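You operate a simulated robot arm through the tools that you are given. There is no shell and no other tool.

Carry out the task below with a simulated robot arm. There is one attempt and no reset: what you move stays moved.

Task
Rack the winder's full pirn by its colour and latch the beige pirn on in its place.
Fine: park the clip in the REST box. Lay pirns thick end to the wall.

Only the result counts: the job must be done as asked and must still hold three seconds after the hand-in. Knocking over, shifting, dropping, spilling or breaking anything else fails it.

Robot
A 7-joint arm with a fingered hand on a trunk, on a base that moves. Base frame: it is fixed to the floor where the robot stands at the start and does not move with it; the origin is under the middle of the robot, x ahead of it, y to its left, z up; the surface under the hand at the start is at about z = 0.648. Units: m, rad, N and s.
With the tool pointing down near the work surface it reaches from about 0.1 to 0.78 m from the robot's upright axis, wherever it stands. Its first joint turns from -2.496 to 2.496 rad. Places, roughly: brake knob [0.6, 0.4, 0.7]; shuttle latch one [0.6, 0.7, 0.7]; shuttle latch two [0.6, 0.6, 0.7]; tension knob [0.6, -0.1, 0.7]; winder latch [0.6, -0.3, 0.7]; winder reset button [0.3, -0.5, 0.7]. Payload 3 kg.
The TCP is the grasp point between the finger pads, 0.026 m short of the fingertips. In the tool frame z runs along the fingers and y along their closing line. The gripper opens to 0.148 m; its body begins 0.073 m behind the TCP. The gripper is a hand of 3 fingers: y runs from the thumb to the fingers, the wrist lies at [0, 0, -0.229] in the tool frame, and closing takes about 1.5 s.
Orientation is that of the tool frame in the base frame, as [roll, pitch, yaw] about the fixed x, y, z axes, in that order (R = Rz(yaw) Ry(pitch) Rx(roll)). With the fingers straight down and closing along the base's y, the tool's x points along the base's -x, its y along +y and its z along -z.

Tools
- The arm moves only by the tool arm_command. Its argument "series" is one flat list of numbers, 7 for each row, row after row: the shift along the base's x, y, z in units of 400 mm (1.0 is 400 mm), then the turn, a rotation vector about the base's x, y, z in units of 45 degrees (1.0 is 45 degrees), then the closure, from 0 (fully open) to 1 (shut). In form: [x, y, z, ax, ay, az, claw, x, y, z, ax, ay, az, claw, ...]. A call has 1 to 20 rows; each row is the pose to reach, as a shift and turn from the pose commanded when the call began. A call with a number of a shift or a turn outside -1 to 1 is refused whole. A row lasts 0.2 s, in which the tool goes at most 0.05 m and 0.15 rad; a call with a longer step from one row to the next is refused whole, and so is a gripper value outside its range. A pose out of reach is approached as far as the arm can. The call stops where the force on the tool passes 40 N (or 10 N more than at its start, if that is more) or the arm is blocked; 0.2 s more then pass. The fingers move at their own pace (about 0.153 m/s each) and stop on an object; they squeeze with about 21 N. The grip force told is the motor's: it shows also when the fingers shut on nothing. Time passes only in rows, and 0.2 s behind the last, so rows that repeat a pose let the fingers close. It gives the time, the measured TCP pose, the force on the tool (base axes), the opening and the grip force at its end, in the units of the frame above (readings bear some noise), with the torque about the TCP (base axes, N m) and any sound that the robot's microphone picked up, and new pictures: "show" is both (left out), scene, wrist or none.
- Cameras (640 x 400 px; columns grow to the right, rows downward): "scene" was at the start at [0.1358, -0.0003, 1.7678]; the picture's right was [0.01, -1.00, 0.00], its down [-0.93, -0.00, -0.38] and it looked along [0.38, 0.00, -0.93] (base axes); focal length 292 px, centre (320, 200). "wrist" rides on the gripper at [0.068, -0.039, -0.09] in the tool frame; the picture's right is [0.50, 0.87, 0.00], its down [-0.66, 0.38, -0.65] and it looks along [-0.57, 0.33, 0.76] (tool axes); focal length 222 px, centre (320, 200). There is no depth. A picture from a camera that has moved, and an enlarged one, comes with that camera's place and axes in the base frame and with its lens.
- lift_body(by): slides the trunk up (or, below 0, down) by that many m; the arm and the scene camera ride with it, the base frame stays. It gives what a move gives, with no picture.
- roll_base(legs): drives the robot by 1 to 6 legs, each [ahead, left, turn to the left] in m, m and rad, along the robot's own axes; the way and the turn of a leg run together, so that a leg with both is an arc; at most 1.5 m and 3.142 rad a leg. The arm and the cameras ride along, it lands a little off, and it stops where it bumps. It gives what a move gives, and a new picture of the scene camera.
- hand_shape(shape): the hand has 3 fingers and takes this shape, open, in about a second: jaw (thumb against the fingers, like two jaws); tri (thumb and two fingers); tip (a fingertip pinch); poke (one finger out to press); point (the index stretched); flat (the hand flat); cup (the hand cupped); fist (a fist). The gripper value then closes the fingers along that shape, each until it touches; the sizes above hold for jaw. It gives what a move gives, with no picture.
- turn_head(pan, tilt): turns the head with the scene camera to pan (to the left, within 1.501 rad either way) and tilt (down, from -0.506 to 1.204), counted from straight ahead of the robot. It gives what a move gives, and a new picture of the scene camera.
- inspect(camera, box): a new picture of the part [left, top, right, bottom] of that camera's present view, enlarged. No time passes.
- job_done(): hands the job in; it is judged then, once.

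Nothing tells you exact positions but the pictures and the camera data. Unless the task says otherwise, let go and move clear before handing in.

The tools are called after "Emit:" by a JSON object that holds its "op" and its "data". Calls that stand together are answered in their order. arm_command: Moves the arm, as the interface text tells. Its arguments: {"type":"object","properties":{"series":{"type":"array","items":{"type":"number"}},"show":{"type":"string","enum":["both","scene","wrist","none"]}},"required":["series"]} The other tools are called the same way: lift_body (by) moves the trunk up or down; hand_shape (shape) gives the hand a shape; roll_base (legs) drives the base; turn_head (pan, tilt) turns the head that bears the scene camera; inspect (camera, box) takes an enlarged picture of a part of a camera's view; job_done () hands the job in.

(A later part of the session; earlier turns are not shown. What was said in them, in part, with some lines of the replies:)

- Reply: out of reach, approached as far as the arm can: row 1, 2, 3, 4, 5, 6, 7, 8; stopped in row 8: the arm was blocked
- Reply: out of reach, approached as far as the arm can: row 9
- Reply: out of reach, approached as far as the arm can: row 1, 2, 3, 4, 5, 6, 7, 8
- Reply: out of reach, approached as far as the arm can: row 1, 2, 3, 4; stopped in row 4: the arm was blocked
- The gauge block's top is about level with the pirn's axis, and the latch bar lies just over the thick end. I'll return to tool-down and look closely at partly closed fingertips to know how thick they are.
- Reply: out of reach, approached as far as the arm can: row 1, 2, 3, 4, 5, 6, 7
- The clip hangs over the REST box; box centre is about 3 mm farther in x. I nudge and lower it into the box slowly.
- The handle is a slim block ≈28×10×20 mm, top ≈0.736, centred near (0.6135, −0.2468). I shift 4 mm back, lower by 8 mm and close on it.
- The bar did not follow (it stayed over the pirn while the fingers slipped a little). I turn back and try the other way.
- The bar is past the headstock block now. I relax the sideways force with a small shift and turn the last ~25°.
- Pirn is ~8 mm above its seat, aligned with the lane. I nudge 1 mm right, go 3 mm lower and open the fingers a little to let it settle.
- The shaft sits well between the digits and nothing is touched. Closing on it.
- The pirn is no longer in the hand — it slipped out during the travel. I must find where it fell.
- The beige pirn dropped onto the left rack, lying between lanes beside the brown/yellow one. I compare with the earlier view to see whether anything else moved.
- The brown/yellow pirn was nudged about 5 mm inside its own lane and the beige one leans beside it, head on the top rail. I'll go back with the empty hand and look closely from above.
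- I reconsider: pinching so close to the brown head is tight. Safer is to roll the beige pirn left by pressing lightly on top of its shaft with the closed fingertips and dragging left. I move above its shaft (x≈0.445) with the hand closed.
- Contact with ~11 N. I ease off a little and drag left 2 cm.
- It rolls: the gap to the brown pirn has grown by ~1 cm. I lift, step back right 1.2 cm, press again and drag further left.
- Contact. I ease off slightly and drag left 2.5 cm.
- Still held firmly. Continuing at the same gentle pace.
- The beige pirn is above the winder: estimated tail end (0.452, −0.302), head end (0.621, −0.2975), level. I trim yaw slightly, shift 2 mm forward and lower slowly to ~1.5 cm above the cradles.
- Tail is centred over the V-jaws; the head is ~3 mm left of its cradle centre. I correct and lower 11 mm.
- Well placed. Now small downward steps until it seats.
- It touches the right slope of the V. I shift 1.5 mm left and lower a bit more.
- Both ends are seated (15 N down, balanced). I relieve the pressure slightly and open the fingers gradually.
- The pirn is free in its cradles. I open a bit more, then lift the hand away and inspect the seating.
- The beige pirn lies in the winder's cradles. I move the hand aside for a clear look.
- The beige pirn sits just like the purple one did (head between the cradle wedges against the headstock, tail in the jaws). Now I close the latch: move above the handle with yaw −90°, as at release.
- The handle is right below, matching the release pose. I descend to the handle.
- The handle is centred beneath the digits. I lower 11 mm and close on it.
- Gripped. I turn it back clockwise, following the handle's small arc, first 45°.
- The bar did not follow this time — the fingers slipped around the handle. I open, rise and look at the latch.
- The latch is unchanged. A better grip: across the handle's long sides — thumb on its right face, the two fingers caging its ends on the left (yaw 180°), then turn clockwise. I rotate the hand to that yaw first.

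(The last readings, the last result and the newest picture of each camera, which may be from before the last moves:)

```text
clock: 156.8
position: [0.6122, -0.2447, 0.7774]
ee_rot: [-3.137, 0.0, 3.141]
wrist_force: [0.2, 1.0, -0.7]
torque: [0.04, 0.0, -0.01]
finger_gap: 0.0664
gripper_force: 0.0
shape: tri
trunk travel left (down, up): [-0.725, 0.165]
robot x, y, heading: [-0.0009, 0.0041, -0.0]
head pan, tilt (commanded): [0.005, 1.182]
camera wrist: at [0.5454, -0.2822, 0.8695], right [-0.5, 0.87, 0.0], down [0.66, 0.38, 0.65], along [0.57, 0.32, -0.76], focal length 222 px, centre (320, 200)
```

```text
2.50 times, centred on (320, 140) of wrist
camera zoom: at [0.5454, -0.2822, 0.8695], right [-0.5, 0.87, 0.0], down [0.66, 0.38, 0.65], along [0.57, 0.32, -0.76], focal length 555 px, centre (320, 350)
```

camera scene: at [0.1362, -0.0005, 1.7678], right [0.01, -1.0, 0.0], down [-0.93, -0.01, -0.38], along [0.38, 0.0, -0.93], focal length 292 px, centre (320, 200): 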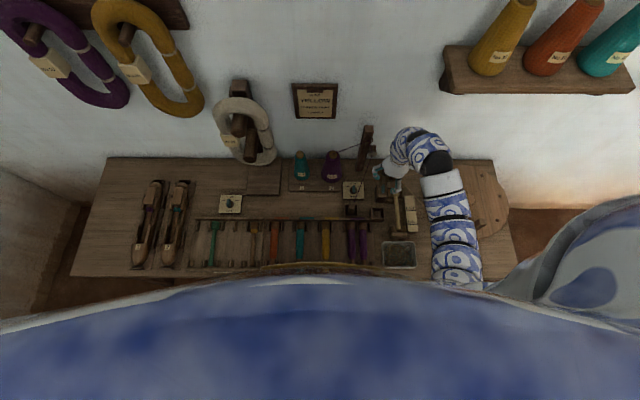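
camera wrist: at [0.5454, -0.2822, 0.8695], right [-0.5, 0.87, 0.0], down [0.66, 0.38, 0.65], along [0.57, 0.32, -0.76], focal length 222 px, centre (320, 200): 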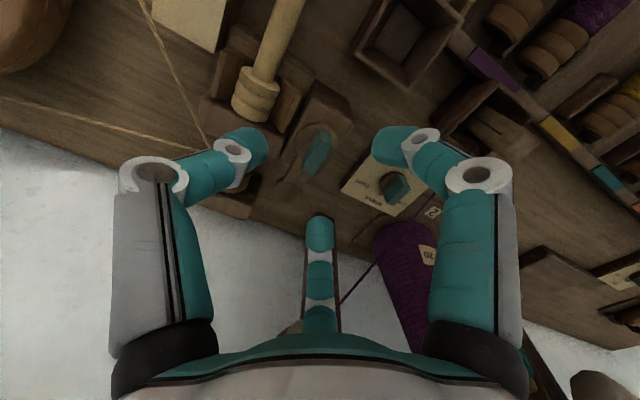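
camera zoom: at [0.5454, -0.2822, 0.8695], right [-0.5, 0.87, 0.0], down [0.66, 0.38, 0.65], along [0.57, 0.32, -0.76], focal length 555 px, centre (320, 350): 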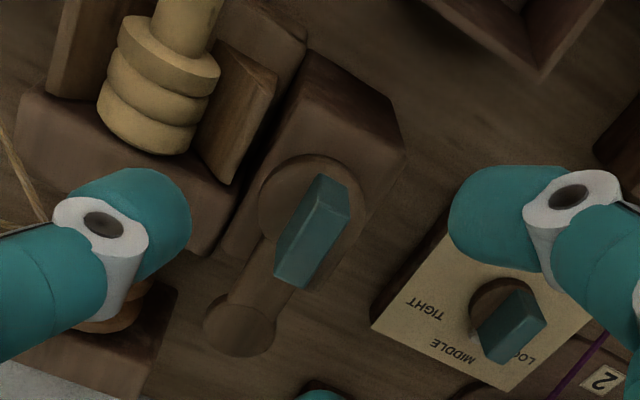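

Now I see the handle along x, centred near (0.615, −0.245). I offset slightly so thumb and fingers cage it, lower and close.

Emit:
{"op": "arm_command", "data": {"series": [0.004, 0.008, -0.03, 0, 0, 0, 0.55, 0.004, 0.008, -0.06, 0, 0, 0, 0.55, 0.004, 0.008, -0.085, 0, 0, 0, 0.6, 0.004, 0.008, -0.085, 0, 0, 0, 0.7, 0.004, 0.008, -0.085, 0, 0, 0, 0.8, 0.004, 0.008, -0.085, 0, 0, 0, 0.9, 0.004, 0.008, -0.085, 0, 0, 0, 0.9], "show": "wrist"}}

Emit:
{"op": "inspect", "data": {"camera": "wrist", "box": [220, 80, 420, 240]}}

```text
clock: 158.4
position: [0.6153, -0.2425, 0.7441]
ee_rot: [-3.138, 0.0, -3.141]
wrist_force: [0.2, 2.2, -0.1]
torque: [0.02, 0.02, -0.02]
finger_gap: 0.0154
gripper_force: 0.0
shape: tri
trunk travel left (down, up): [-0.725, 0.165]
robot x, y, heading: [0.001, -0.0009, 0.002]
head pan, tilt (commanded): [0.005, 1.182]
camera wrist: at [0.5484, -0.2796, 0.836], right [-0.5, 0.87, 0.0], down [0.65, 0.38, 0.65], along [0.57, 0.32, -0.76], focal length 222 px, centre (320, 200)
```

wrist: 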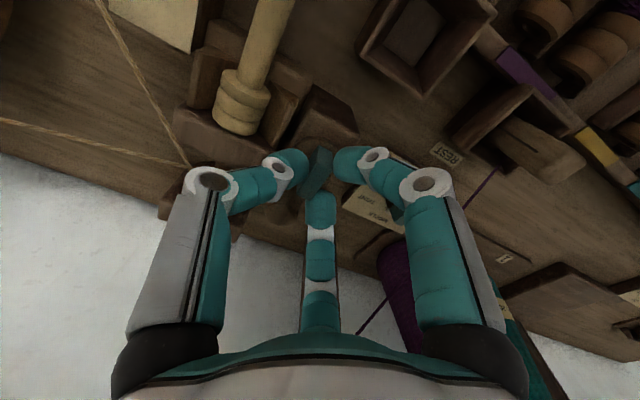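

```text
2.50 times, centred on (320, 160) of wrist
camera zoom: at [0.5484, -0.2796, 0.836], right [-0.5, 0.87, 0.0], down [0.65, 0.38, 0.65], along [0.57, 0.32, -0.76], focal length 555 px, centre (320, 300)
```

zoom: 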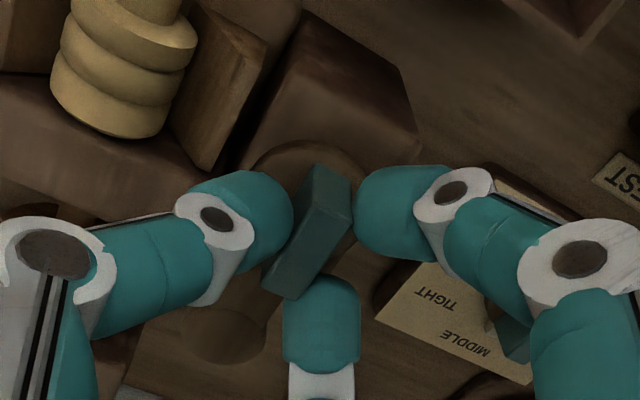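

The handle is caged between thumb and the two fingers. I close fully and start turning clockwise by a small angle.

Emit:
{"op": "arm_command", "data": {"series": [0, 0, 0, 0, 0, 0, 1, 0, 0, 0, 0, 0, 0, 1, 0, 0, 0, 0, 0, 0, 1], "show": "none"}}

Emit:
{"op": "arm_command", "data": {"series": [0.001, -0.0005, 0, 0, 0, -0.08, 1, 0.002, -0.001, 0, 0, 0, -0.16, 1, 0.003, -0.001, 0, 0, 0, -0.25, 1, 0.003, -0.001, 0, 0, 0, -0.25, 1], "show": "wrist"}}

Emit:
{"op": "inspect", "data": {"camera": "wrist", "box": [220, 80, 420, 240]}}

```text
clock: 159.2
position: [0.6157, -0.2418, 0.7431]
ee_rot: [-3.135, 0.0, -3.139]
wrist_force: [-0.7, 0.4, -5.5]
torque: [-0.03, -0.03, 0.0]
finger_gap: 0.0113
gripper_force: 21.2
shape: tri
trunk travel left (down, up): [-0.725, 0.165]
robot x, y, heading: [-0.0007, 0.0034, 0.001]
head pan, tilt (commanded): [0.005, 1.182]
```

```text
clock: 160.2
position: [0.6166, -0.2418, 0.7422]
ee_rot: [-3.138, 0.0, 2.945]
wrist_force: [1.2, 1.3, 3.7]
torque: [-0.01, -0.03, 0.03]
finger_gap: 0.0113
gripper_force: 20.9
shape: tri
trunk travel left (down, up): [-0.725, 0.165]
robot x, y, heading: [0.0001, 0.0027, 0.0]
head pan, tilt (commanded): [0.005, 1.182]
camera wrist: at [0.5426, -0.2659, 0.8349], right [-0.32, 0.95, 0.0], down [0.72, 0.25, 0.65], along [0.62, 0.21, -0.76], focal length 222 px, centre (320, 200)
```

wrist: 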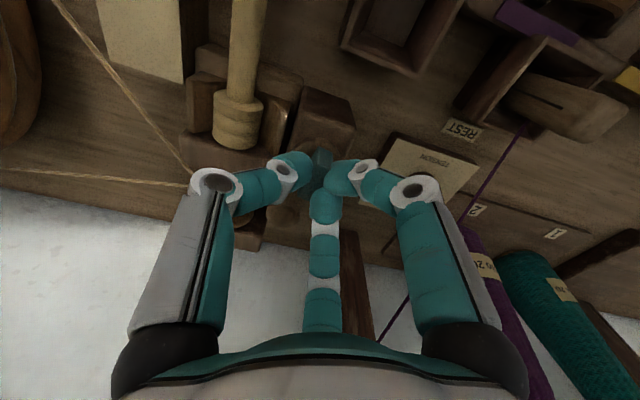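

```text
2.50 times, centred on (320, 160) of wrist
camera zoom: at [0.5426, -0.2659, 0.8349], right [-0.32, 0.95, 0.0], down [0.72, 0.25, 0.65], along [0.62, 0.21, -0.76], focal length 555 px, centre (320, 300)
```

zoom: 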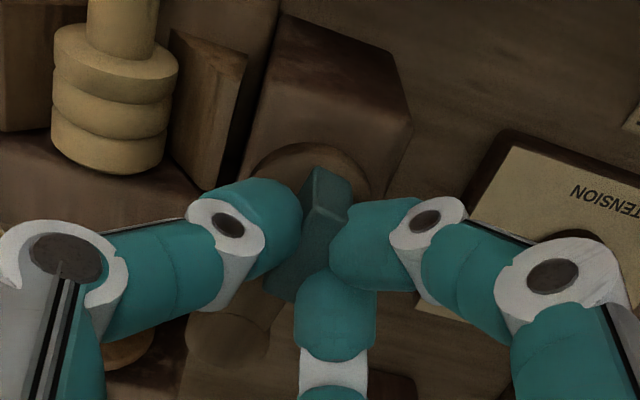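

The handle seems to follow now. I keep turning clockwise toward 45°, tracking the pivot.

Emit:
{"op": "arm_command", "data": {"series": [0.001, -0.001, 0, 0, 0, -0.12, 1, 0.002, -0.002, 0, 0, 0, -0.25, 1, 0.0025, -0.003, 0, 0, 0, -0.38, 1, 0.003, -0.004, 0, 0, 0, -0.5, 1, 0.003, -0.0045, 0, 0, 0, -0.63, 1, 0.003, -0.0045, 0, 0, 0, -0.75, 1, 0.003, -0.0045, 0, 0, 0, -0.75, 1], "show": "both"}}

Emit:
{"op": "inspect", "data": {"camera": "wrist", "box": [200, 60, 440, 240]}}

```text
clock: 161.8
position: [0.6177, -0.2439, 0.7437]
ee_rot: [-3.138, 0.001, 2.356]
wrist_force: [4.9, 6.8, -1.8]
torque: [0.1, -0.03, 0.0]
finger_gap: 0.0109
gripper_force: 20.7
shape: tri
trunk travel left (down, up): [-0.725, 0.165]
robot x, y, heading: [-0.0014, -0.001, -0.002]
head pan, tilt (commanded): [0.005, 1.182]
camera scene: at [0.1368, 0.0003, 1.7678], right [0.01, -1.0, 0.0], down [-0.93, -0.01, -0.38], along [0.38, 0.0, -0.93], focal length 292 px, centre (320, 200)
camera wrist: at [0.5426, -0.2221, 0.8352], right [0.26, 0.97, 0.0], down [0.73, -0.19, 0.65], along [0.63, -0.17, -0.76], focal length 222 px, centre (320, 200)
```

scene: 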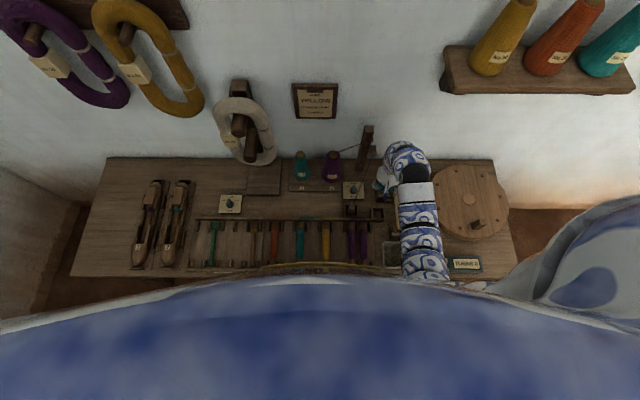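
wrist: 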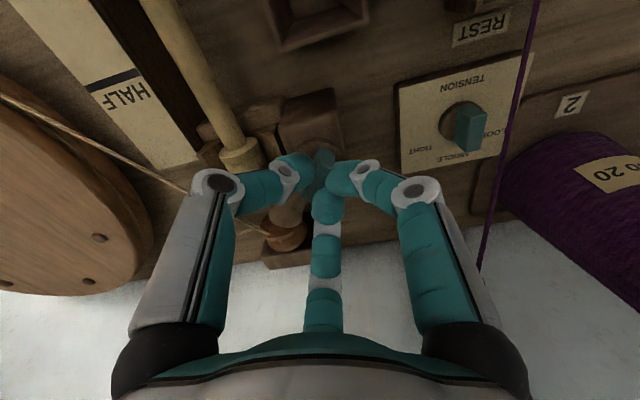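

```text
2.22 times, centred on (320, 150) of wrist
camera zoom: at [0.5426, -0.2221, 0.8352], right [0.26, 0.97, 0.0], down [0.73, -0.19, 0.65], along [0.63, -0.17, -0.76], focal length 494 px, centre (320, 311)
```

zoom: 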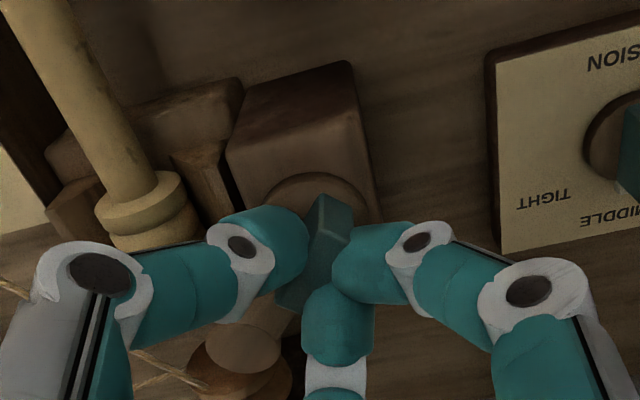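

The bar is following the hand now. I continue the second 45°.

Emit:
{"op": "arm_command", "data": {"series": [0.002, 0.001, 0, 0, 0, -0.12, 1, 0.003, 0.0, 0, 0, 0, -0.25, 1, 0.003, -0.001, 0, 0, 0, -0.38, 1, 0.003, -0.002, 0, 0, 0, -0.5, 1, 0.003, -0.003, 0, 0, 0, -0.63, 1, 0.003, -0.004, 0, 0, 0, -0.75, 1, 0.003, -0.004, 0, 0, 0, -0.75, 1], "show": "wrist"}}

Emit:
{"op": "inspect", "data": {"camera": "wrist", "box": [200, 60, 440, 240]}}

```text
clock: 163.4
position: [0.6186, -0.2448, 0.7428]
ee_rot: [-3.138, 0.001, 1.769]
wrist_force: [5.1, 10.4, 3.5]
torque: [0.2, -0.06, 0.01]
finger_gap: 0.0111
gripper_force: 21.3
shape: tri
trunk travel left (down, up): [-0.725, 0.165]
robot x, y, heading: [0.0019, 0.0016, 0.003]
head pan, tilt (commanded): [0.005, 1.182]
camera wrist: at [0.5675, -0.185, 0.8348], right [0.75, 0.66, 0.0], down [0.5, -0.57, 0.65], along [0.43, -0.49, -0.76], focal length 222 px, centre (320, 200)
```

wrist: 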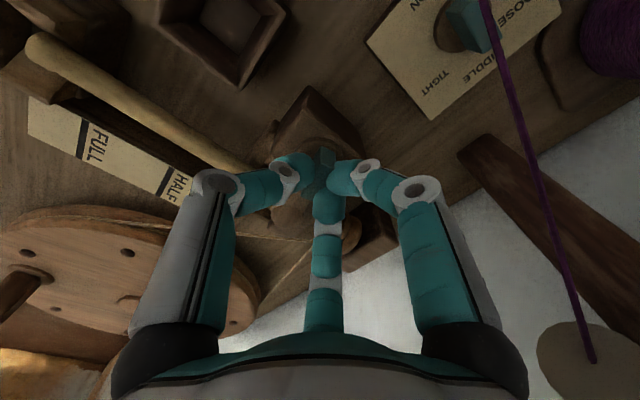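

```text
2.22 times, centred on (320, 150) of wrist
camera zoom: at [0.5675, -0.185, 0.8348], right [0.75, 0.66, 0.0], down [0.5, -0.57, 0.65], along [0.43, -0.49, -0.76], focal length 494 px, centre (320, 311)
```

zoom: 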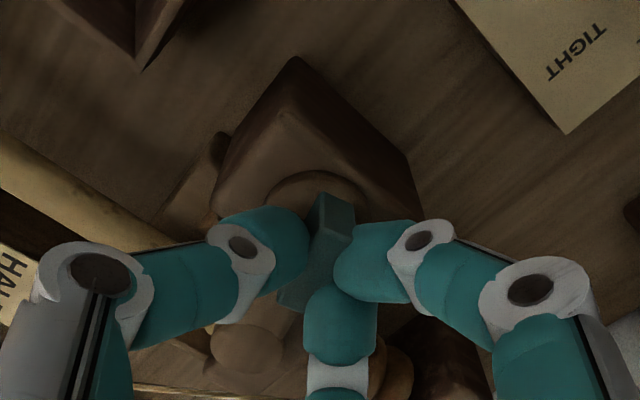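

Almost closed; I ease the side force and turn the remaining ~12°.

Emit:
{"op": "arm_command", "data": {"series": [0.002, 0.004, 0, 0, 0, 0.0, 1, 0.002, 0.004, 0, 0, 0, -0.1, 1, 0.002, 0.004, 0, 0, 0, -0.19, 1, 0.002, 0.004, 0, 0, 0, -0.27, 1, 0.002, 0.004, 0, 0, 0, -0.27, 1], "show": "wrist"}}

Emit:
{"op": "inspect", "data": {"camera": "wrist", "box": [200, 60, 440, 240]}}

```text
clock: 164.6
position: [0.6179, -0.2439, 0.7426]
ee_rot: [-3.138, 0.002, 1.556]
wrist_force: [3.0, -1.1, 1.9]
torque: [-0.04, 0.0, 0.05]
finger_gap: 0.0107
gripper_force: 20.5
shape: tri
trunk travel left (down, up): [-0.725, 0.165]
robot x, y, heading: [-0.001, 0.0013, -0.002]
head pan, tilt (commanded): [0.005, 1.182]
camera wrist: at [0.5816, -0.175, 0.835], right [0.87, 0.49, 0.0], down [0.37, -0.66, 0.65], along [0.31, -0.57, -0.76], focal length 222 px, centre (320, 200)
```

wrist: 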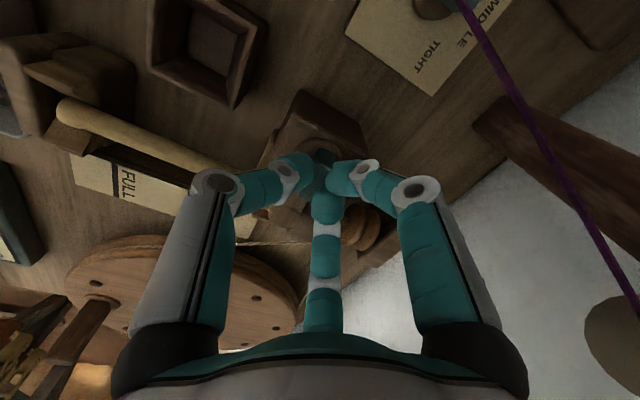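

```text
2.22 times, centred on (320, 150) of wrist
camera zoom: at [0.5816, -0.175, 0.835], right [0.87, 0.49, 0.0], down [0.37, -0.66, 0.65], along [0.31, -0.57, -0.76], focal length 494 px, centre (320, 311)
```

zoom: 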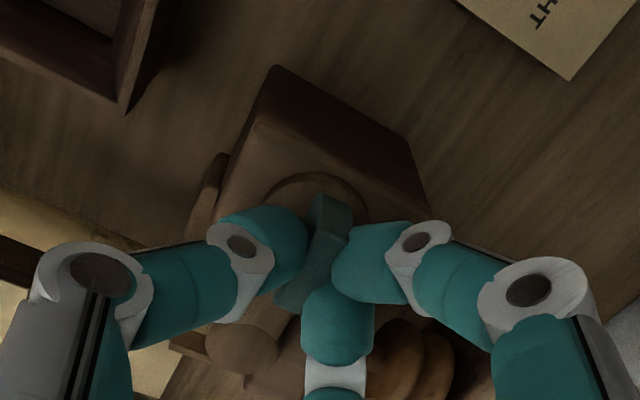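

The bar should be back over the pirn's head. I release, rise and check.

Emit:
{"op": "arm_command", "data": {"series": [0, 0, 0, 0, 0, 0, 0.85, 0, 0, 0, 0, 0, 0, 0.65, 0, 0, 0, 0, 0, 0, 0.6, 0, 0, 0.05, 0, 0, 0, 0.6, 0, 0, 0.12, 0, 0, 0, 0.6, 0, 0, 0.2, 0, 0, 0, 0.6, 0, 0, 0.26, 0, 0, 0, 0.6, 0, 0, 0.26, 0, 0, 0, 0.6], "show": "both"}}

Emit:
{"op": "inspect", "data": {"camera": "wrist", "box": [200, 40, 440, 220]}}

```text
clock: 166.4
position: [0.6179, -0.2447, 0.8483]
ee_rot: [-3.136, 0.0, 1.557]
wrist_force: [0.6, -0.3, 0.8]
torque: [0.0, -0.01, -0.02]
finger_gap: 0.0592
gripper_force: 0.0
shape: tri
trunk travel left (down, up): [-0.725, 0.165]
robot x, y, heading: [0.0035, -0.0019, 0.002]
head pan, tilt (commanded): [0.005, 1.182]
camera scene: at [0.1362, -0.0006, 1.7678], right [0.01, -1.0, 0.0], down [-0.93, -0.01, -0.38], along [0.38, 0.0, -0.93], focal length 292 px, centre (320, 200)
camera wrist: at [0.58, -0.1757, 0.9409], right [0.87, 0.49, 0.0], down [0.37, -0.66, 0.65], along [0.32, -0.57, -0.76], focal length 222 px, centre (320, 200)
```

scene: 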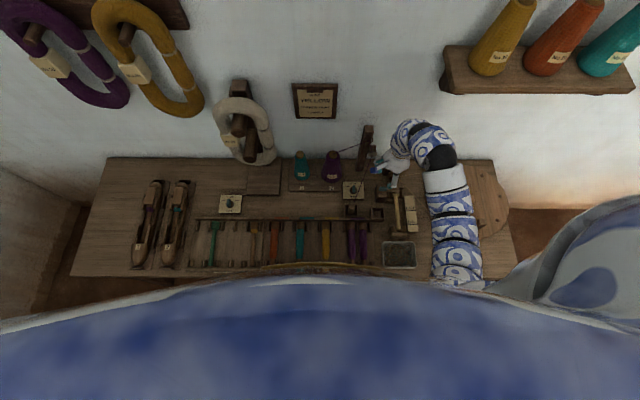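
wrist: 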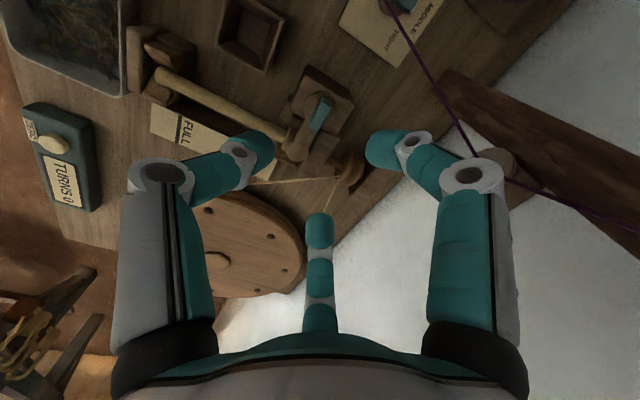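

```text
2.22 times, centred on (320, 130) of wrist
camera zoom: at [0.58, -0.1757, 0.9409], right [0.87, 0.49, 0.0], down [0.37, -0.66, 0.65], along [0.32, -0.57, -0.76], focal length 494 px, centre (320, 356)
```

zoom: 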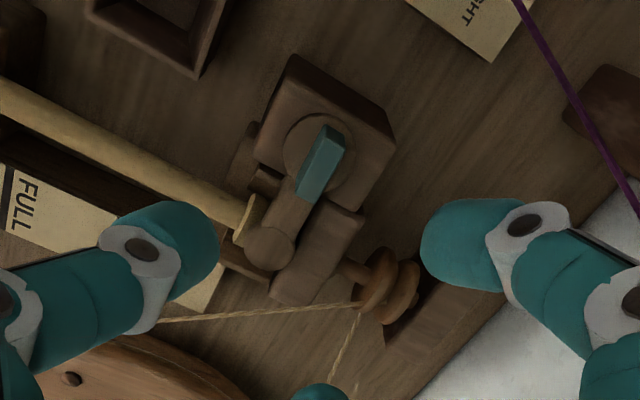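

The bar is back over the pirn's head. I move the hand aside and compare with the original latched picture.

Emit:
{"op": "arm_command", "data": {"series": [-0.1, -0.05, 0.02, 0, 0, 0.18, 0.6, -0.2, -0.12, 0.02, 0, 0, 0.36, 0.6, -0.3, -0.2, 0.0, 0, 0, 0.54, 0.6, -0.38, -0.3, 0.0, 0, 0, 0.72, 0.6, -0.45, -0.4, 0.0, 0, 0, 0.9, 0.6, -0.5, -0.48, 0.0, 0, 0, 1.0, 0.6], "show": "scene"}}

Emit:
{"op": "inspect", "data": {"camera": "scene", "box": [375, 165, 415, 195]}}

Emit:
{"op": "inspect", "data": {"camera": "scene", "box": [370, 160, 430, 245]}}

```text
refused: row 3 steps farther than a row can; nothing moved
```

```text
13.33 times, centred on (395, 180) of scene
camera zoom: at [0.1362, -0.0006, 1.7678], right [0.01, -1.0, 0.0], down [-0.93, -0.01, -0.38], along [0.38, 0.0, -0.93], focal length 3899 px, centre (-680, 467)
```

zoom: 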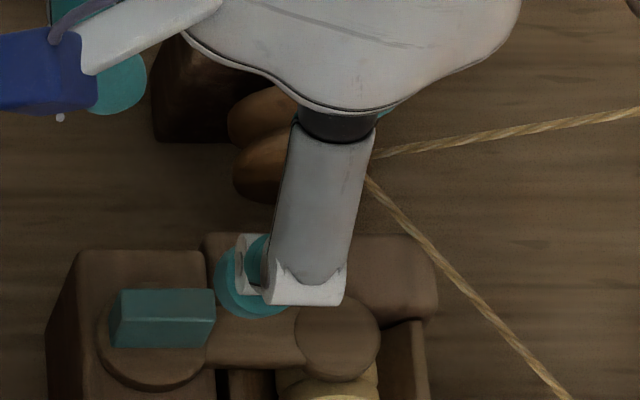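

```text
4.71 times, centred on (400, 202) of scene
camera zoom: at [0.1362, -0.0006, 1.7678], right [0.01, -1.0, 0.0], down [-0.93, -0.01, -0.38], along [0.38, 0.0, -0.93], focal length 1376 px, centre (-56, 188)
```

zoom: 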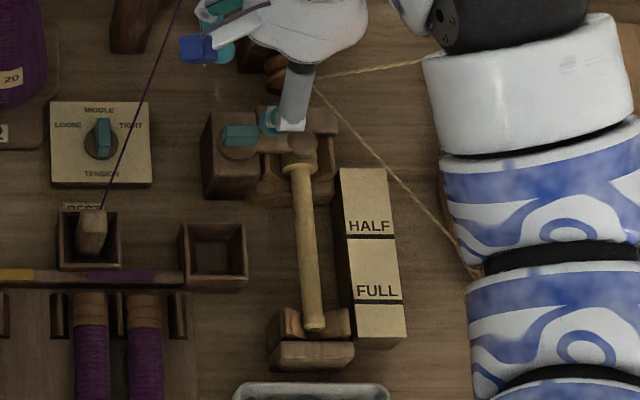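

The latch handle and pad are exactly where they were in the original latched picture. I retract the hand with smaller steps and then check the brown pirn in the left rack.

Emit:
{"op": "arm_command", "data": {"series": [-0.08, -0.04, 0.03, 0, 0, 0.16, 0.6, -0.16, -0.08, 0.03, 0, 0, 0.32, 0.6, -0.24, -0.14, 0.0, 0, 0, 0.48, 0.6, -0.32, -0.2, 0.0, 0, 0, 0.64, 0.6, -0.4, -0.26, 0.0, 0, 0, 0.8, 0.6, -0.46, -0.34, 0.0, 0, 0, 0.9, 0.6, -0.5, -0.42, 0.0, 0, 0, 1.0, 0.6], "show": "scene"}}

Emit:
{"op": "inspect", "data": {"camera": "scene", "box": [375, 165, 415, 195]}}

Emit:
{"op": "inspect", "data": {"camera": "scene", "box": [180, 205, 300, 275]}}

Emit:
{"op": "inspect", "data": {"camera": "scene", "box": [235, 210, 275, 270]}}

Emit:
{"op": "inspect", "data": {"camera": "scene", "box": [330, 170, 420, 275]}}

```text
clock: 168.0
position: [0.4169, -0.408, 0.8465]
ee_rot: [-3.137, -0.001, 2.341]
wrist_force: [0.2, 0.2, 0.3]
torque: [-0.02, -0.03, 0.0]
finger_gap: 0.0592
gripper_force: 0.1
shape: tri
trunk travel left (down, up): [-0.725, 0.165]
robot x, y, heading: [0.0027, -0.0019, 0.008]
head pan, tilt (commanded): [0.005, 1.182]
camera scene: at [0.136, -0.0008, 1.7679], right [0.01, -1.0, 0.0], down [-0.93, -0.01, -0.38], along [0.38, 0.0, -0.93], focal length 292 px, centre (320, 200)
```

scene: 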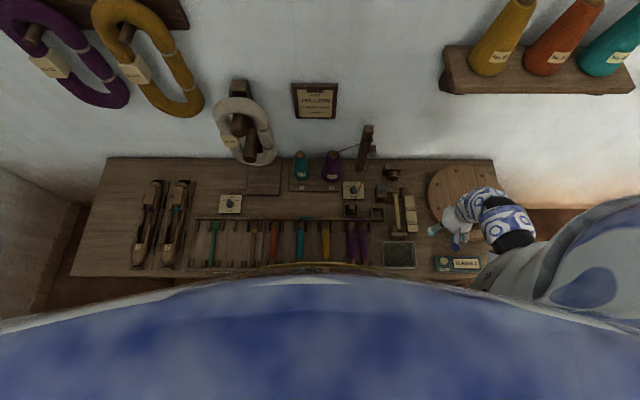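

```text
13.33 times, centred on (395, 180) of scene
camera zoom: at [0.136, -0.0008, 1.7679], right [0.01, -1.0, 0.0], down [-0.93, -0.01, -0.38], along [0.38, 0.0, -0.93], focal length 3899 px, centre (-680, 467)
```

zoom: 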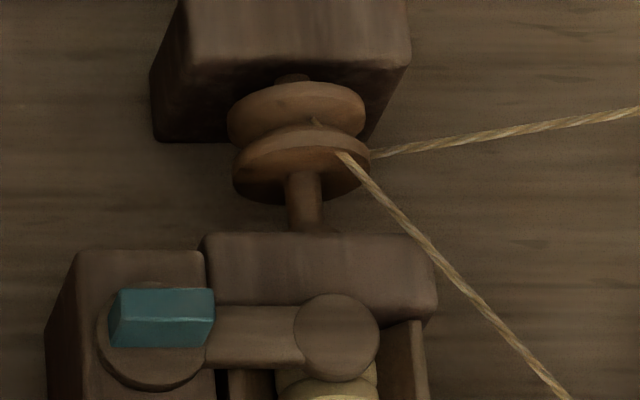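

```text
5.33 times, centred on (240, 240) of scene
camera zoom: at [0.136, -0.0008, 1.7679], right [0.01, -1.0, 0.0], down [-0.93, -0.01, -0.38], along [0.38, 0.0, -0.93], focal length 1560 px, centre (747, -13)
```

zoom: 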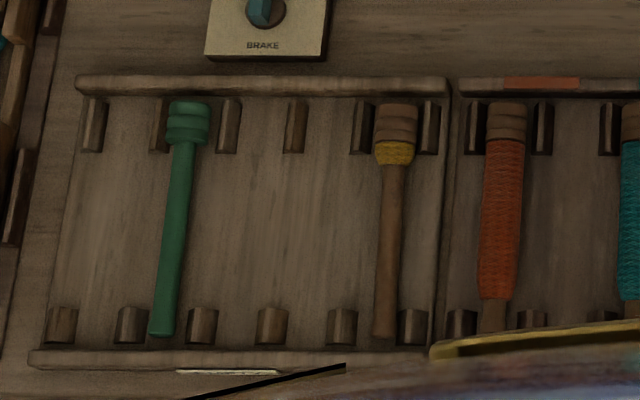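

```text
6.67 times, centred on (255, 240) of scene
camera zoom: at [0.136, -0.0008, 1.7679], right [0.01, -1.0, 0.0], down [-0.93, -0.01, -0.38], along [0.38, 0.0, -0.93], focal length 1949 px, centre (753, -67)
```

zoom: 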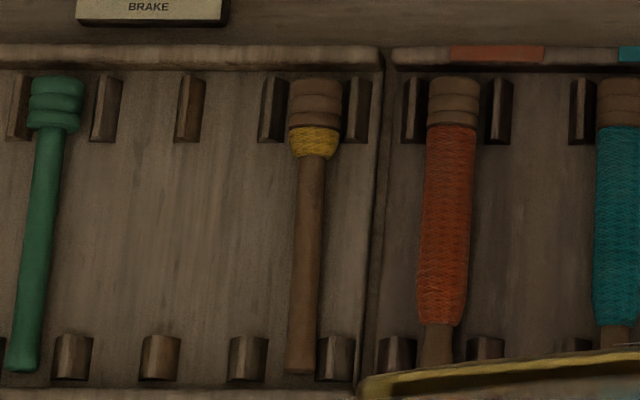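

```text
3.81 times, centred on (375, 222) of scene
camera zoom: at [0.136, -0.0008, 1.7679], right [0.01, -1.0, 0.0], down [-0.93, -0.01, -0.38], along [0.38, 0.0, -0.93], focal length 1114 px, centre (110, 114)
```

zoom: 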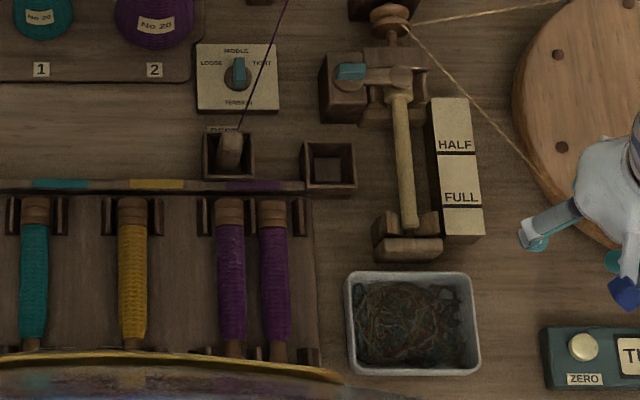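

Everything at the winder matches the original latched state. The brown pirn, bumped when the beige one fell, still sits ~7–9 mm right at its tail; I'll gently nudge it back to its lane centre with half-closed fingers. First I travel back there.

Emit:
{"op": "arm_command", "data": {"series": [-0.01, 0.1, 0, 0, 0, 0.17, 0.6, -0.02, 0.21, 0, 0, 0, 0.34, 0.6, -0.03, 0.32, 0, 0, 0, 0.51, 0.6, -0.04, 0.43, 0, 0, 0, 0.68, 0.6, -0.05, 0.54, 0, 0, 0, 0.85, 0.6, -0.06, 0.65, 0, 0, 0, 1.0, 0.6, -0.07, 0.76, 0, 0, 0, 1.0, 0.6, -0.08, 0.87, 0, 0, 0, 1.0, 0.6], "show": "none"}}

Emit:
{"op": "arm_command", "data": {"series": [0, 0.11, 0, 0, 0, 0.02, 0.6, 0, 0.22, 0, 0, 0, 0.02, 0.6, 0, 0.33, -0.03, 0, 0, 0.02, 0.6, 0, 0.44, -0.06, 0, 0, 0.02, 0.6, 0, 0.55, -0.09, 0, 0, 0.02, 0.6, 0, 0.66, -0.12, 0, 0, 0.02, 0.6, 0, 0.77, -0.12, 0, 0, 0.02, 0.6, 0, 0.83, -0.12, 0, 0, 0.02, 0.6, 0, 0.83, -0.12, 0, 0, 0.02, 0.6], "show": "both"}}

Emit:
{"op": "inspect", "data": {"camera": "wrist", "box": [200, 20, 440, 240]}}

```text
clock: 169.8
position: [0.3889, -0.0604, 0.8443]
ee_rot: [-3.136, -0.002, 3.125]
wrist_force: [-0.5, 0.1, -0.6]
torque: [0.02, 0.02, -0.01]
finger_gap: 0.0592
gripper_force: 0.2
shape: tri
out of reach, approached as far as the arm can: row 3, 4, 5, 6, 7, 8
trunk travel left (down, up): [-0.725, 0.165]
robot x, y, heading: [-0.0013, 0.0013, -0.0]
head pan, tilt (commanded): [0.005, 1.182]
```

```text
clock: 171.8
position: [0.3928, 0.2705, 0.795]
ee_rot: [-3.135, -0.001, -3.139]
wrist_force: [0.0, 0.6, -0.1]
torque: [0.0, 0.0, 0.0]
finger_gap: 0.0591
gripper_force: 0.0
shape: tri
trunk travel left (down, up): [-0.725, 0.165]
robot x, y, heading: [-0.0004, -0.0046, -0.002]
head pan, tilt (commanded): [0.005, 1.182]
camera scene: at [0.1361, -0.0005, 1.7679], right [0.01, -1.0, 0.0], down [-0.93, -0.01, -0.38], along [0.38, 0.0, -0.93], focal length 292 px, centre (320, 200)
camera wrist: at [0.3255, 0.234, 0.8866], right [-0.5, 0.87, 0.0], down [0.65, 0.38, 0.65], along [0.57, 0.32, -0.76], focal length 222 px, centre (320, 200)
```

scene: 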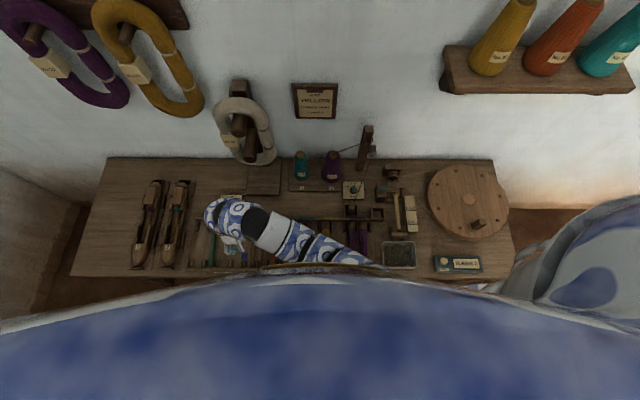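
wrist: 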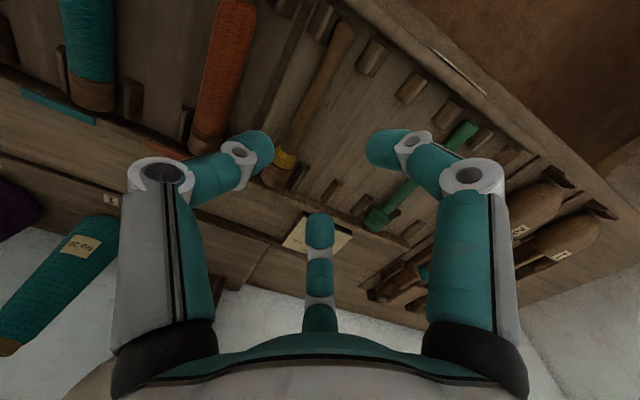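

```text
1.82 times, centred on (320, 130) of wrist
camera zoom: at [0.3255, 0.234, 0.8866], right [-0.5, 0.87, 0.0], down [0.65, 0.38, 0.65], along [0.57, 0.32, -0.76], focal length 404 px, centre (320, 327)
```

zoom: 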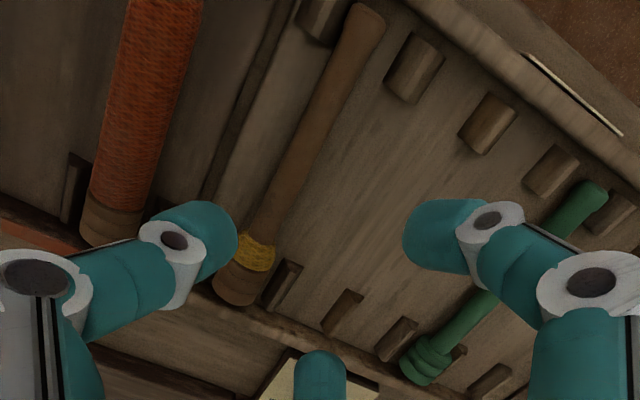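

Space beside the brown shaft is too tight for the thumb, so I'll use the same gentle roll-from-above method for a ~6 mm correction near its tail. Hand closed and leaned, moving above the shaft.

Emit:
{"op": "arm_command", "data": {"series": [-0.02, -0.012, 0.0, -0.13, 0, 0, 0.8, -0.04, -0.024, 0.0, -0.26, 0, 0, 1, -0.0588, -0.036, -0.04, -0.39, 0, 0, 1, -0.0588, -0.036, -0.1, -0.39, 0, 0, 1, -0.0588, -0.036, -0.16, -0.39, 0, 0, 1, -0.0588, -0.036, -0.19, -0.39, 0, 0, 1, -0.0588, -0.036, -0.19, -0.39, 0, 0, 1], "show": "wrist"}}

Emit:
{"op": "inspect", "data": {"camera": "wrist", "box": [220, 40, 420, 240]}}

```text
clock: 173.4
position: [0.3677, 0.2546, 0.717]
ee_rot: [-2.828, 0.0, -3.14]
wrist_force: [0.4, 0.1, -0.2]
torque: [-0.01, 0.01, 0.0]
finger_gap: 0.0
gripper_force: 20.8
shape: tri
trunk travel left (down, up): [-0.725, 0.165]
robot x, y, heading: [-0.0006, 0.0027, 0.004]
head pan, tilt (commanded): [0.005, 1.182]
camera wrist: at [0.301, 0.2473, 0.8172], right [-0.5, 0.82, -0.27], down [0.65, 0.56, 0.51], along [0.57, 0.08, -0.82], focal length 222 px, centre (320, 200)
```

wrist: 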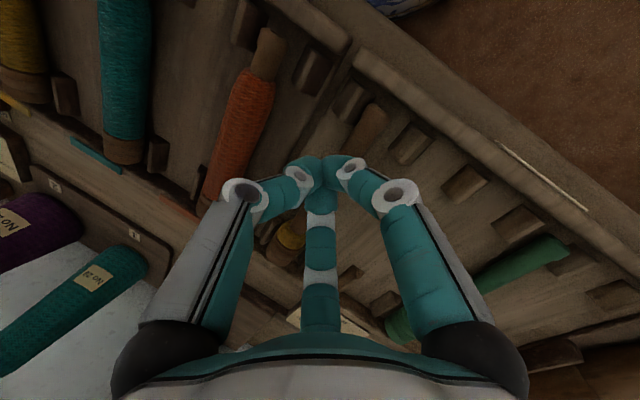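

```text
2.00 times, centred on (320, 140) of wrist
camera zoom: at [0.301, 0.2473, 0.8172], right [-0.5, 0.82, -0.27], down [0.65, 0.56, 0.51], along [0.57, 0.08, -0.82], focal length 444 px, centre (320, 320)
```

zoom: 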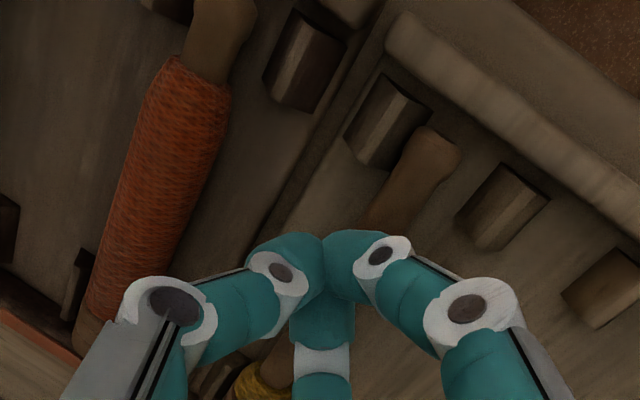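

Emit:
{"op": "arm_command", "data": {"series": [0, 0.002, -0.02, 0, 0, 0, 1, 0, 0.002, -0.04, 0, 0, 0, 1, 0, 0.002, -0.05, 0, 0, 0, 1, 0, 0.002, -0.05, 0, 0, 0, 1], "show": "none"}}

Emit:
{"op": "arm_command", "data": {"series": [0, 0, -0.003, 0, 0, 0, 1, 0, 0, -0.005, 0, 0, 0, 1, 0, 0, -0.005, 0, 0, 0, 1], "show": "none"}}

```text
clock: 174.4
position: [0.3691, 0.258, 0.6978]
ee_rot: [-2.832, 0.002, -3.139]
wrist_force: [-0.7, -0.3, -1.9]
torque: [0.01, 0.02, 0.0]
finger_gap: 0.0001
gripper_force: 20.9
shape: tri
trunk travel left (down, up): [-0.725, 0.165]
robot x, y, heading: [-0.0009, 0.0006, 0.003]
head pan, tilt (commanded): [0.005, 1.182]
```

```text
clock: 175.2
position: [0.369, 0.2576, 0.6972]
ee_rot: [-2.831, 0.001, -3.14]
wrist_force: [-1.9, -0.5, 8.1]
torque: [-0.01, 0.02, -0.03]
finger_gap: 0.0
gripper_force: 21.3
shape: tri
trunk travel left (down, up): [-0.725, 0.165]
robot x, y, heading: [0.0001, 0.002, 0.006]
head pan, tilt (commanded): [0.005, 1.182]
```

Contact at ~8 N. A short 11 mm drag to the left.

Emit:
{"op": "arm_command", "data": {"series": [0, 0.007, 0.0005, 0, 0, 0, 1, 0, 0.014, 0.0005, 0, 0, 0, 1, 0, 0.021, 0.0005, 0, 0, 0, 1, 0, 0.028, 0.0005, 0, 0, 0, 1], "show": "wrist"}}

Emit:
{"op": "inspect", "data": {"camera": "wrist", "box": [220, 40, 420, 240]}}

```text
clock: 176.2
position: [0.3679, 0.2688, 0.696]
ee_rot: [-2.832, 0.0, -3.139]
wrist_force: [1.2, 1.9, 19.1]
torque: [0.03, -0.1, 0.02]
finger_gap: 0.0
gripper_force: 20.8
shape: tri
trunk travel left (down, up): [-0.725, 0.165]
robot x, y, heading: [-0.0004, -0.0007, 0.002]
head pan, tilt (commanded): [0.005, 1.182]
camera wrist: at [0.301, 0.2599, 0.7959], right [-0.5, 0.82, -0.27], down [0.65, 0.56, 0.51], along [0.57, 0.08, -0.82], focal length 222 px, centre (320, 200)
```

wrist: 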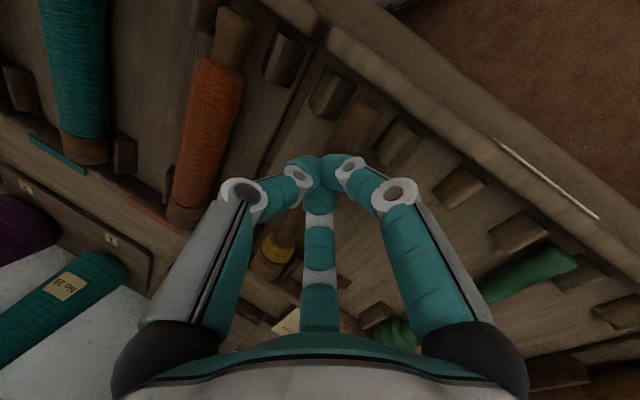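

```text
2.00 times, centred on (320, 140) of wrist
camera zoom: at [0.301, 0.2599, 0.7959], right [-0.5, 0.82, -0.27], down [0.65, 0.56, 0.51], along [0.57, 0.08, -0.82], focal length 444 px, centre (320, 320)
```

zoom: 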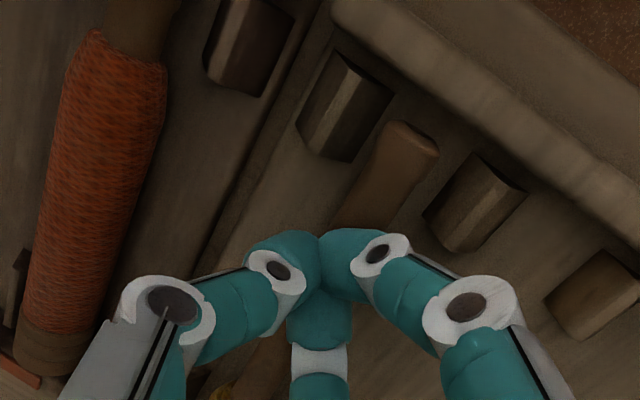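

The tail is now more central between its separators. I lift straight up and move off to check.

Emit:
{"op": "arm_command", "data": {"series": [0, 0, 0.02, 0, 0, 0, 1, 0, 0, 0.08, 0, 0, 0, 1, 0, -0.02, 0.15, 0.13, 0, 0, 0.9, 0, -0.06, 0.22, 0.26, 0, 0, 0.7, 0, -0.16, 0.27, 0.39, 0, 0, 0.6, 0, -0.28, 0.27, 0.39, 0, 0, 0.6, 0, -0.4, 0.27, 0.39, 0, 0, 0.6, 0, -0.52, 0.27, 0.39, 0, 0, 0.6, 0, -0.64, 0.27, 0.39, 0, 0, 0.6, 0.03, -0.75, 0.27, 0.39, 0, 0, 0.6, 0.06, -0.86, 0.27, 0.39, 0, 0, 0.6, 0.06, -0.97, 0.27, 0.39, 0, 0, 0.6], "show": "scene"}}

Emit:
{"op": "inspect", "data": {"camera": "scene", "box": [180, 205, 300, 275]}}

Emit:
{"op": "inspect", "data": {"camera": "scene", "box": [235, 210, 275, 270]}}

```text
clock: 178.8
position: [0.3952, -0.1251, 0.8053]
ee_rot: [-3.135, -0.001, 3.142]
wrist_force: [-1.0, -0.3, 0.7]
torque: [0.02, 0.02, -0.01]
finger_gap: 0.059
gripper_force: 0.1
shape: tri
trunk travel left (down, up): [-0.725, 0.165]
robot x, y, heading: [-0.0017, 0.0003, -0.001]
head pan, tilt (commanded): [0.005, 1.182]
camera scene: at [0.1358, -0.0007, 1.7679], right [0.01, -1.0, 0.0], down [-0.93, -0.01, -0.38], along [0.38, 0.0, -0.93], focal length 292 px, centre (320, 200)
```

scene: 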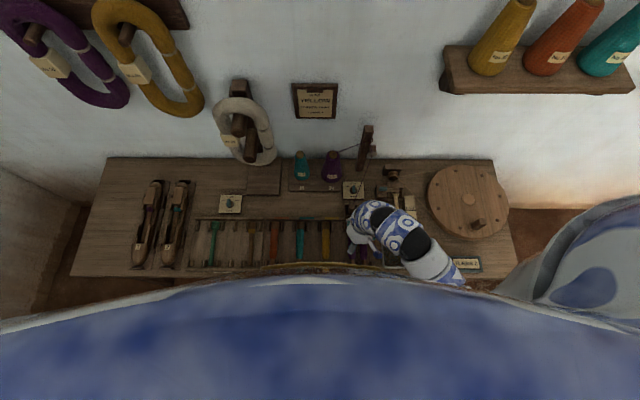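

```text
5.33 times, centred on (240, 240) of scene
camera zoom: at [0.1358, -0.0007, 1.7679], right [0.01, -1.0, 0.0], down [-0.93, -0.01, -0.38], along [0.38, 0.0, -0.93], focal length 1560 px, centre (747, -13)
```

zoom: 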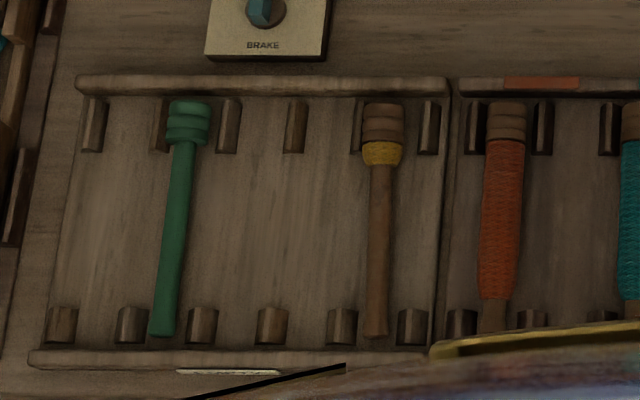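

```text
6.67 times, centred on (255, 240) of scene
camera zoom: at [0.1358, -0.0007, 1.7679], right [0.01, -1.0, 0.0], down [-0.93, -0.01, -0.38], along [0.38, 0.0, -0.93], focal length 1949 px, centre (753, -67)
```

zoom: 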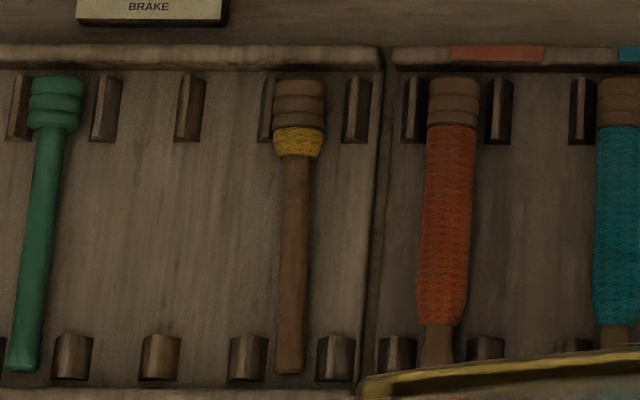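

The brown pirn is back in its lane, parallel and within a few millimetres of its original place. I move the hand to a neutral spot and do a final overall check.

Emit:
{"op": "arm_command", "data": {"series": [0, 0.1, 0.05, 0, 0, 0, 0.5, 0, 0.22, 0.1, 0, 0, 0, 0.3, 0, 0.34, 0.15, 0, 0, 0, 0, 0, 0.46, 0.2, 0, 0, 0, 0, 0, 0.56, 0.22, 0, 0, 0, 0, 0, 0.56, 0.22, 0, 0, 0, 0], "show": "scene"}}

Emit:
{"op": "inspect", "data": {"camera": "scene", "box": [320, 160, 430, 275]}}

Emit:
{"op": "inspect", "data": {"camera": "scene", "box": [375, 165, 415, 245]}}

Emit:
{"op": "inspect", "data": {"camera": "scene", "box": [70, 150, 260, 290]}}

Emit:
{"op": "inspect", "data": {"camera": "scene", "box": [335, 195, 395, 230]}}

```text
refused: row 2 steps farther than a row can; nothing moved
```

```text
3.48 times, centred on (375, 218) of scene
camera zoom: at [0.1358, -0.0007, 1.7679], right [0.01, -1.0, 0.0], down [-0.93, -0.01, -0.38], along [0.38, 0.0, -0.93], focal length 1017 px, centre (129, 139)
```

zoom: 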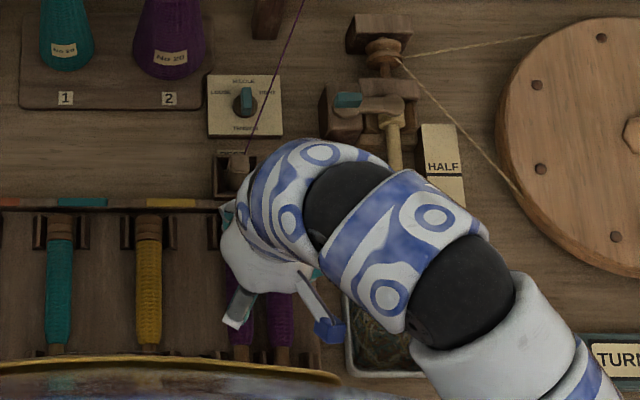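

```text
5.00 times, centred on (395, 205) of scene
camera zoom: at [0.1358, -0.0007, 1.7679], right [0.01, -1.0, 0.0], down [-0.93, -0.01, -0.38], along [0.38, 0.0, -0.93], focal length 1462 px, centre (-55, 175)
```

zoom: 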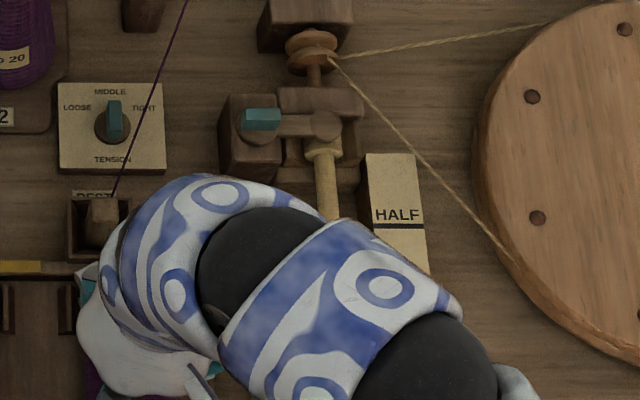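

```text
2.86 times, centred on (165, 220) of scene
camera zoom: at [0.1358, -0.0007, 1.7679], right [0.01, -1.0, 0.0], down [-0.93, -0.01, -0.38], along [0.38, 0.0, -0.93], focal length 835 px, centre (763, 143)
```

zoom: 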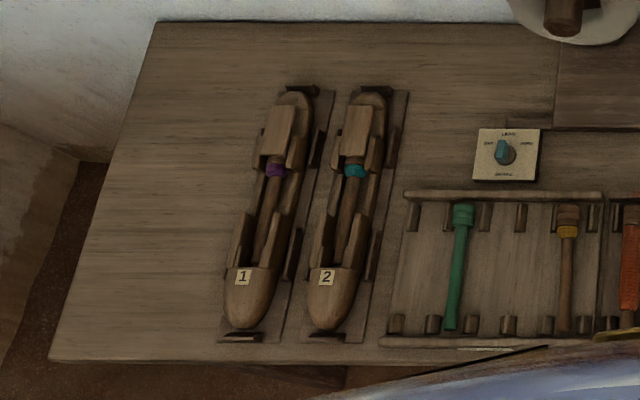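

```text
10.67 times, centred on (365, 212) of scene
camera zoom: at [0.1358, -0.0007, 1.7679], right [0.01, -1.0, 0.0], down [-0.93, -0.01, -0.38], along [0.38, 0.0, -0.93], focal length 3119 px, centre (-160, 67)
```

zoom: 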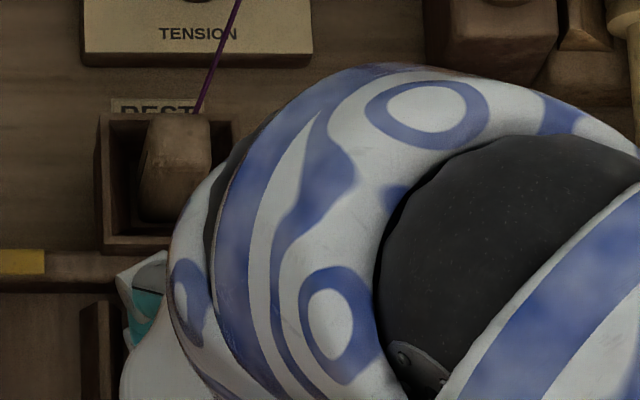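

All looks right; I retract the hand with smaller steps for a final unobstructed look at the winder.

Emit:
{"op": "arm_command", "data": {"series": [0, 0.08, 0.04, 0, 0, 0, 0.5, 0, 0.18, 0.08, 0, 0, 0, 0.3, 0, 0.28, 0.12, 0, 0, 0, 0, 0, 0.38, 0.16, 0, 0, 0, 0, 0, 0.48, 0.2, 0, 0, 0, 0, 0, 0.58, 0.22, 0, 0, 0, 0, 0, 0.68, 0.22, 0, 0, 0, 0, 0, 0.68, 0.22, 0, 0, 0, 0], "show": "scene"}}

Emit:
{"op": "inspect", "data": {"camera": "scene", "box": [320, 160, 430, 275]}}

Emit:
{"op": "inspect", "data": {"camera": "scene", "box": [375, 165, 425, 245]}}

```text
clock: 180.6
position: [0.3924, 0.1539, 0.8903]
ee_rot: [-3.137, 0.0, -3.14]
wrist_force: [-0.9, 1.0, 0.1]
torque: [0.0, -0.01, 0.03]
finger_gap: 0.148
gripper_force: 0.0
shape: tri
trunk travel left (down, up): [-0.725, 0.165]
robot x, y, heading: [0.0012, 0.0034, 0.003]
head pan, tilt (commanded): [0.005, 1.182]
camera scene: at [0.1362, -0.0007, 1.7678], right [0.01, -1.0, 0.0], down [-0.93, -0.01, -0.38], along [0.38, 0.0, -0.93], focal length 292 px, centre (320, 200)
```

scene: 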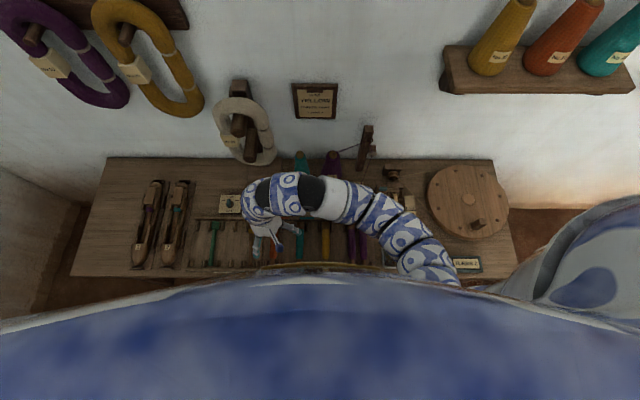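

```text
3.48 times, centred on (375, 218) of scene
camera zoom: at [0.1362, -0.0007, 1.7678], right [0.01, -1.0, 0.0], down [-0.93, -0.01, -0.38], along [0.38, 0.0, -0.93], focal length 1017 px, centre (129, 139)
```

zoom: 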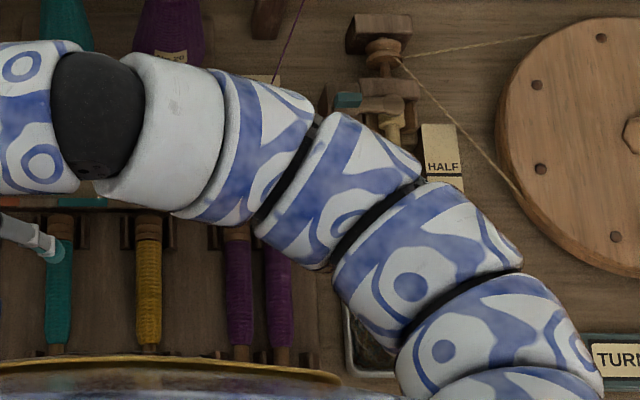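

```text
5.00 times, centred on (400, 205) of scene
camera zoom: at [0.1362, -0.0007, 1.7678], right [0.01, -1.0, 0.0], down [-0.93, -0.01, -0.38], along [0.38, 0.0, -0.93], focal length 1462 px, centre (-80, 175)
```

zoom: 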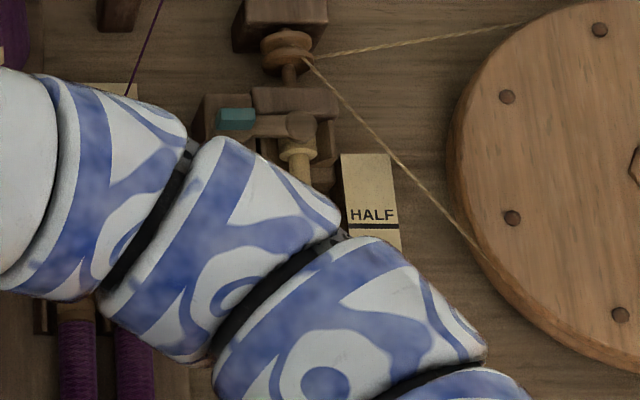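

The full purple pirn is in the purple lane, the clip stands in the REST box, and the beige pirn is latched on the winder. The thick ends face the wall and the hand is empty and clear. I hand in the job.

Emit:
{"op": "job_done", "data": {}}

```text
The job is handed in.
```

I've handed the job in, and all three parts look done. On the way I dropped the beige pirn once, and it bumped the brown/yellow pirn next to it.

- **Full purple pirn:** it is in the rightmost lane under the purple band, thick end to the wall.
- **Beige pirn:** it is on the winder, thick end to the wall. It lies where the purple one did, about 2–3 mm nearer the wall. The latch handle and pad look the same as in the first picture.
- **Clip:** it is standing in the REST box, and the purple thread now runs to it.

The beige pirn slipped out of the grip on the first carry, fell back onto the left rack and knocked the brown/yellow pirn sideways. I rolled the beige pirn clear, re-gripped it lower on the fingers and carried it over slowly.

I then rolled the brown/yellow pirn back. It is still in its lane with its tail in place, but its thick end now sits about 5 mm left of where it started. I left it there because another nudge was as likely to make it worse. If the check on disturbed items is very strict, this is the likeliest thing to fail it.

I saw nothing else shifted, but I only compared the rest of the bench by eye in the overview pictures.
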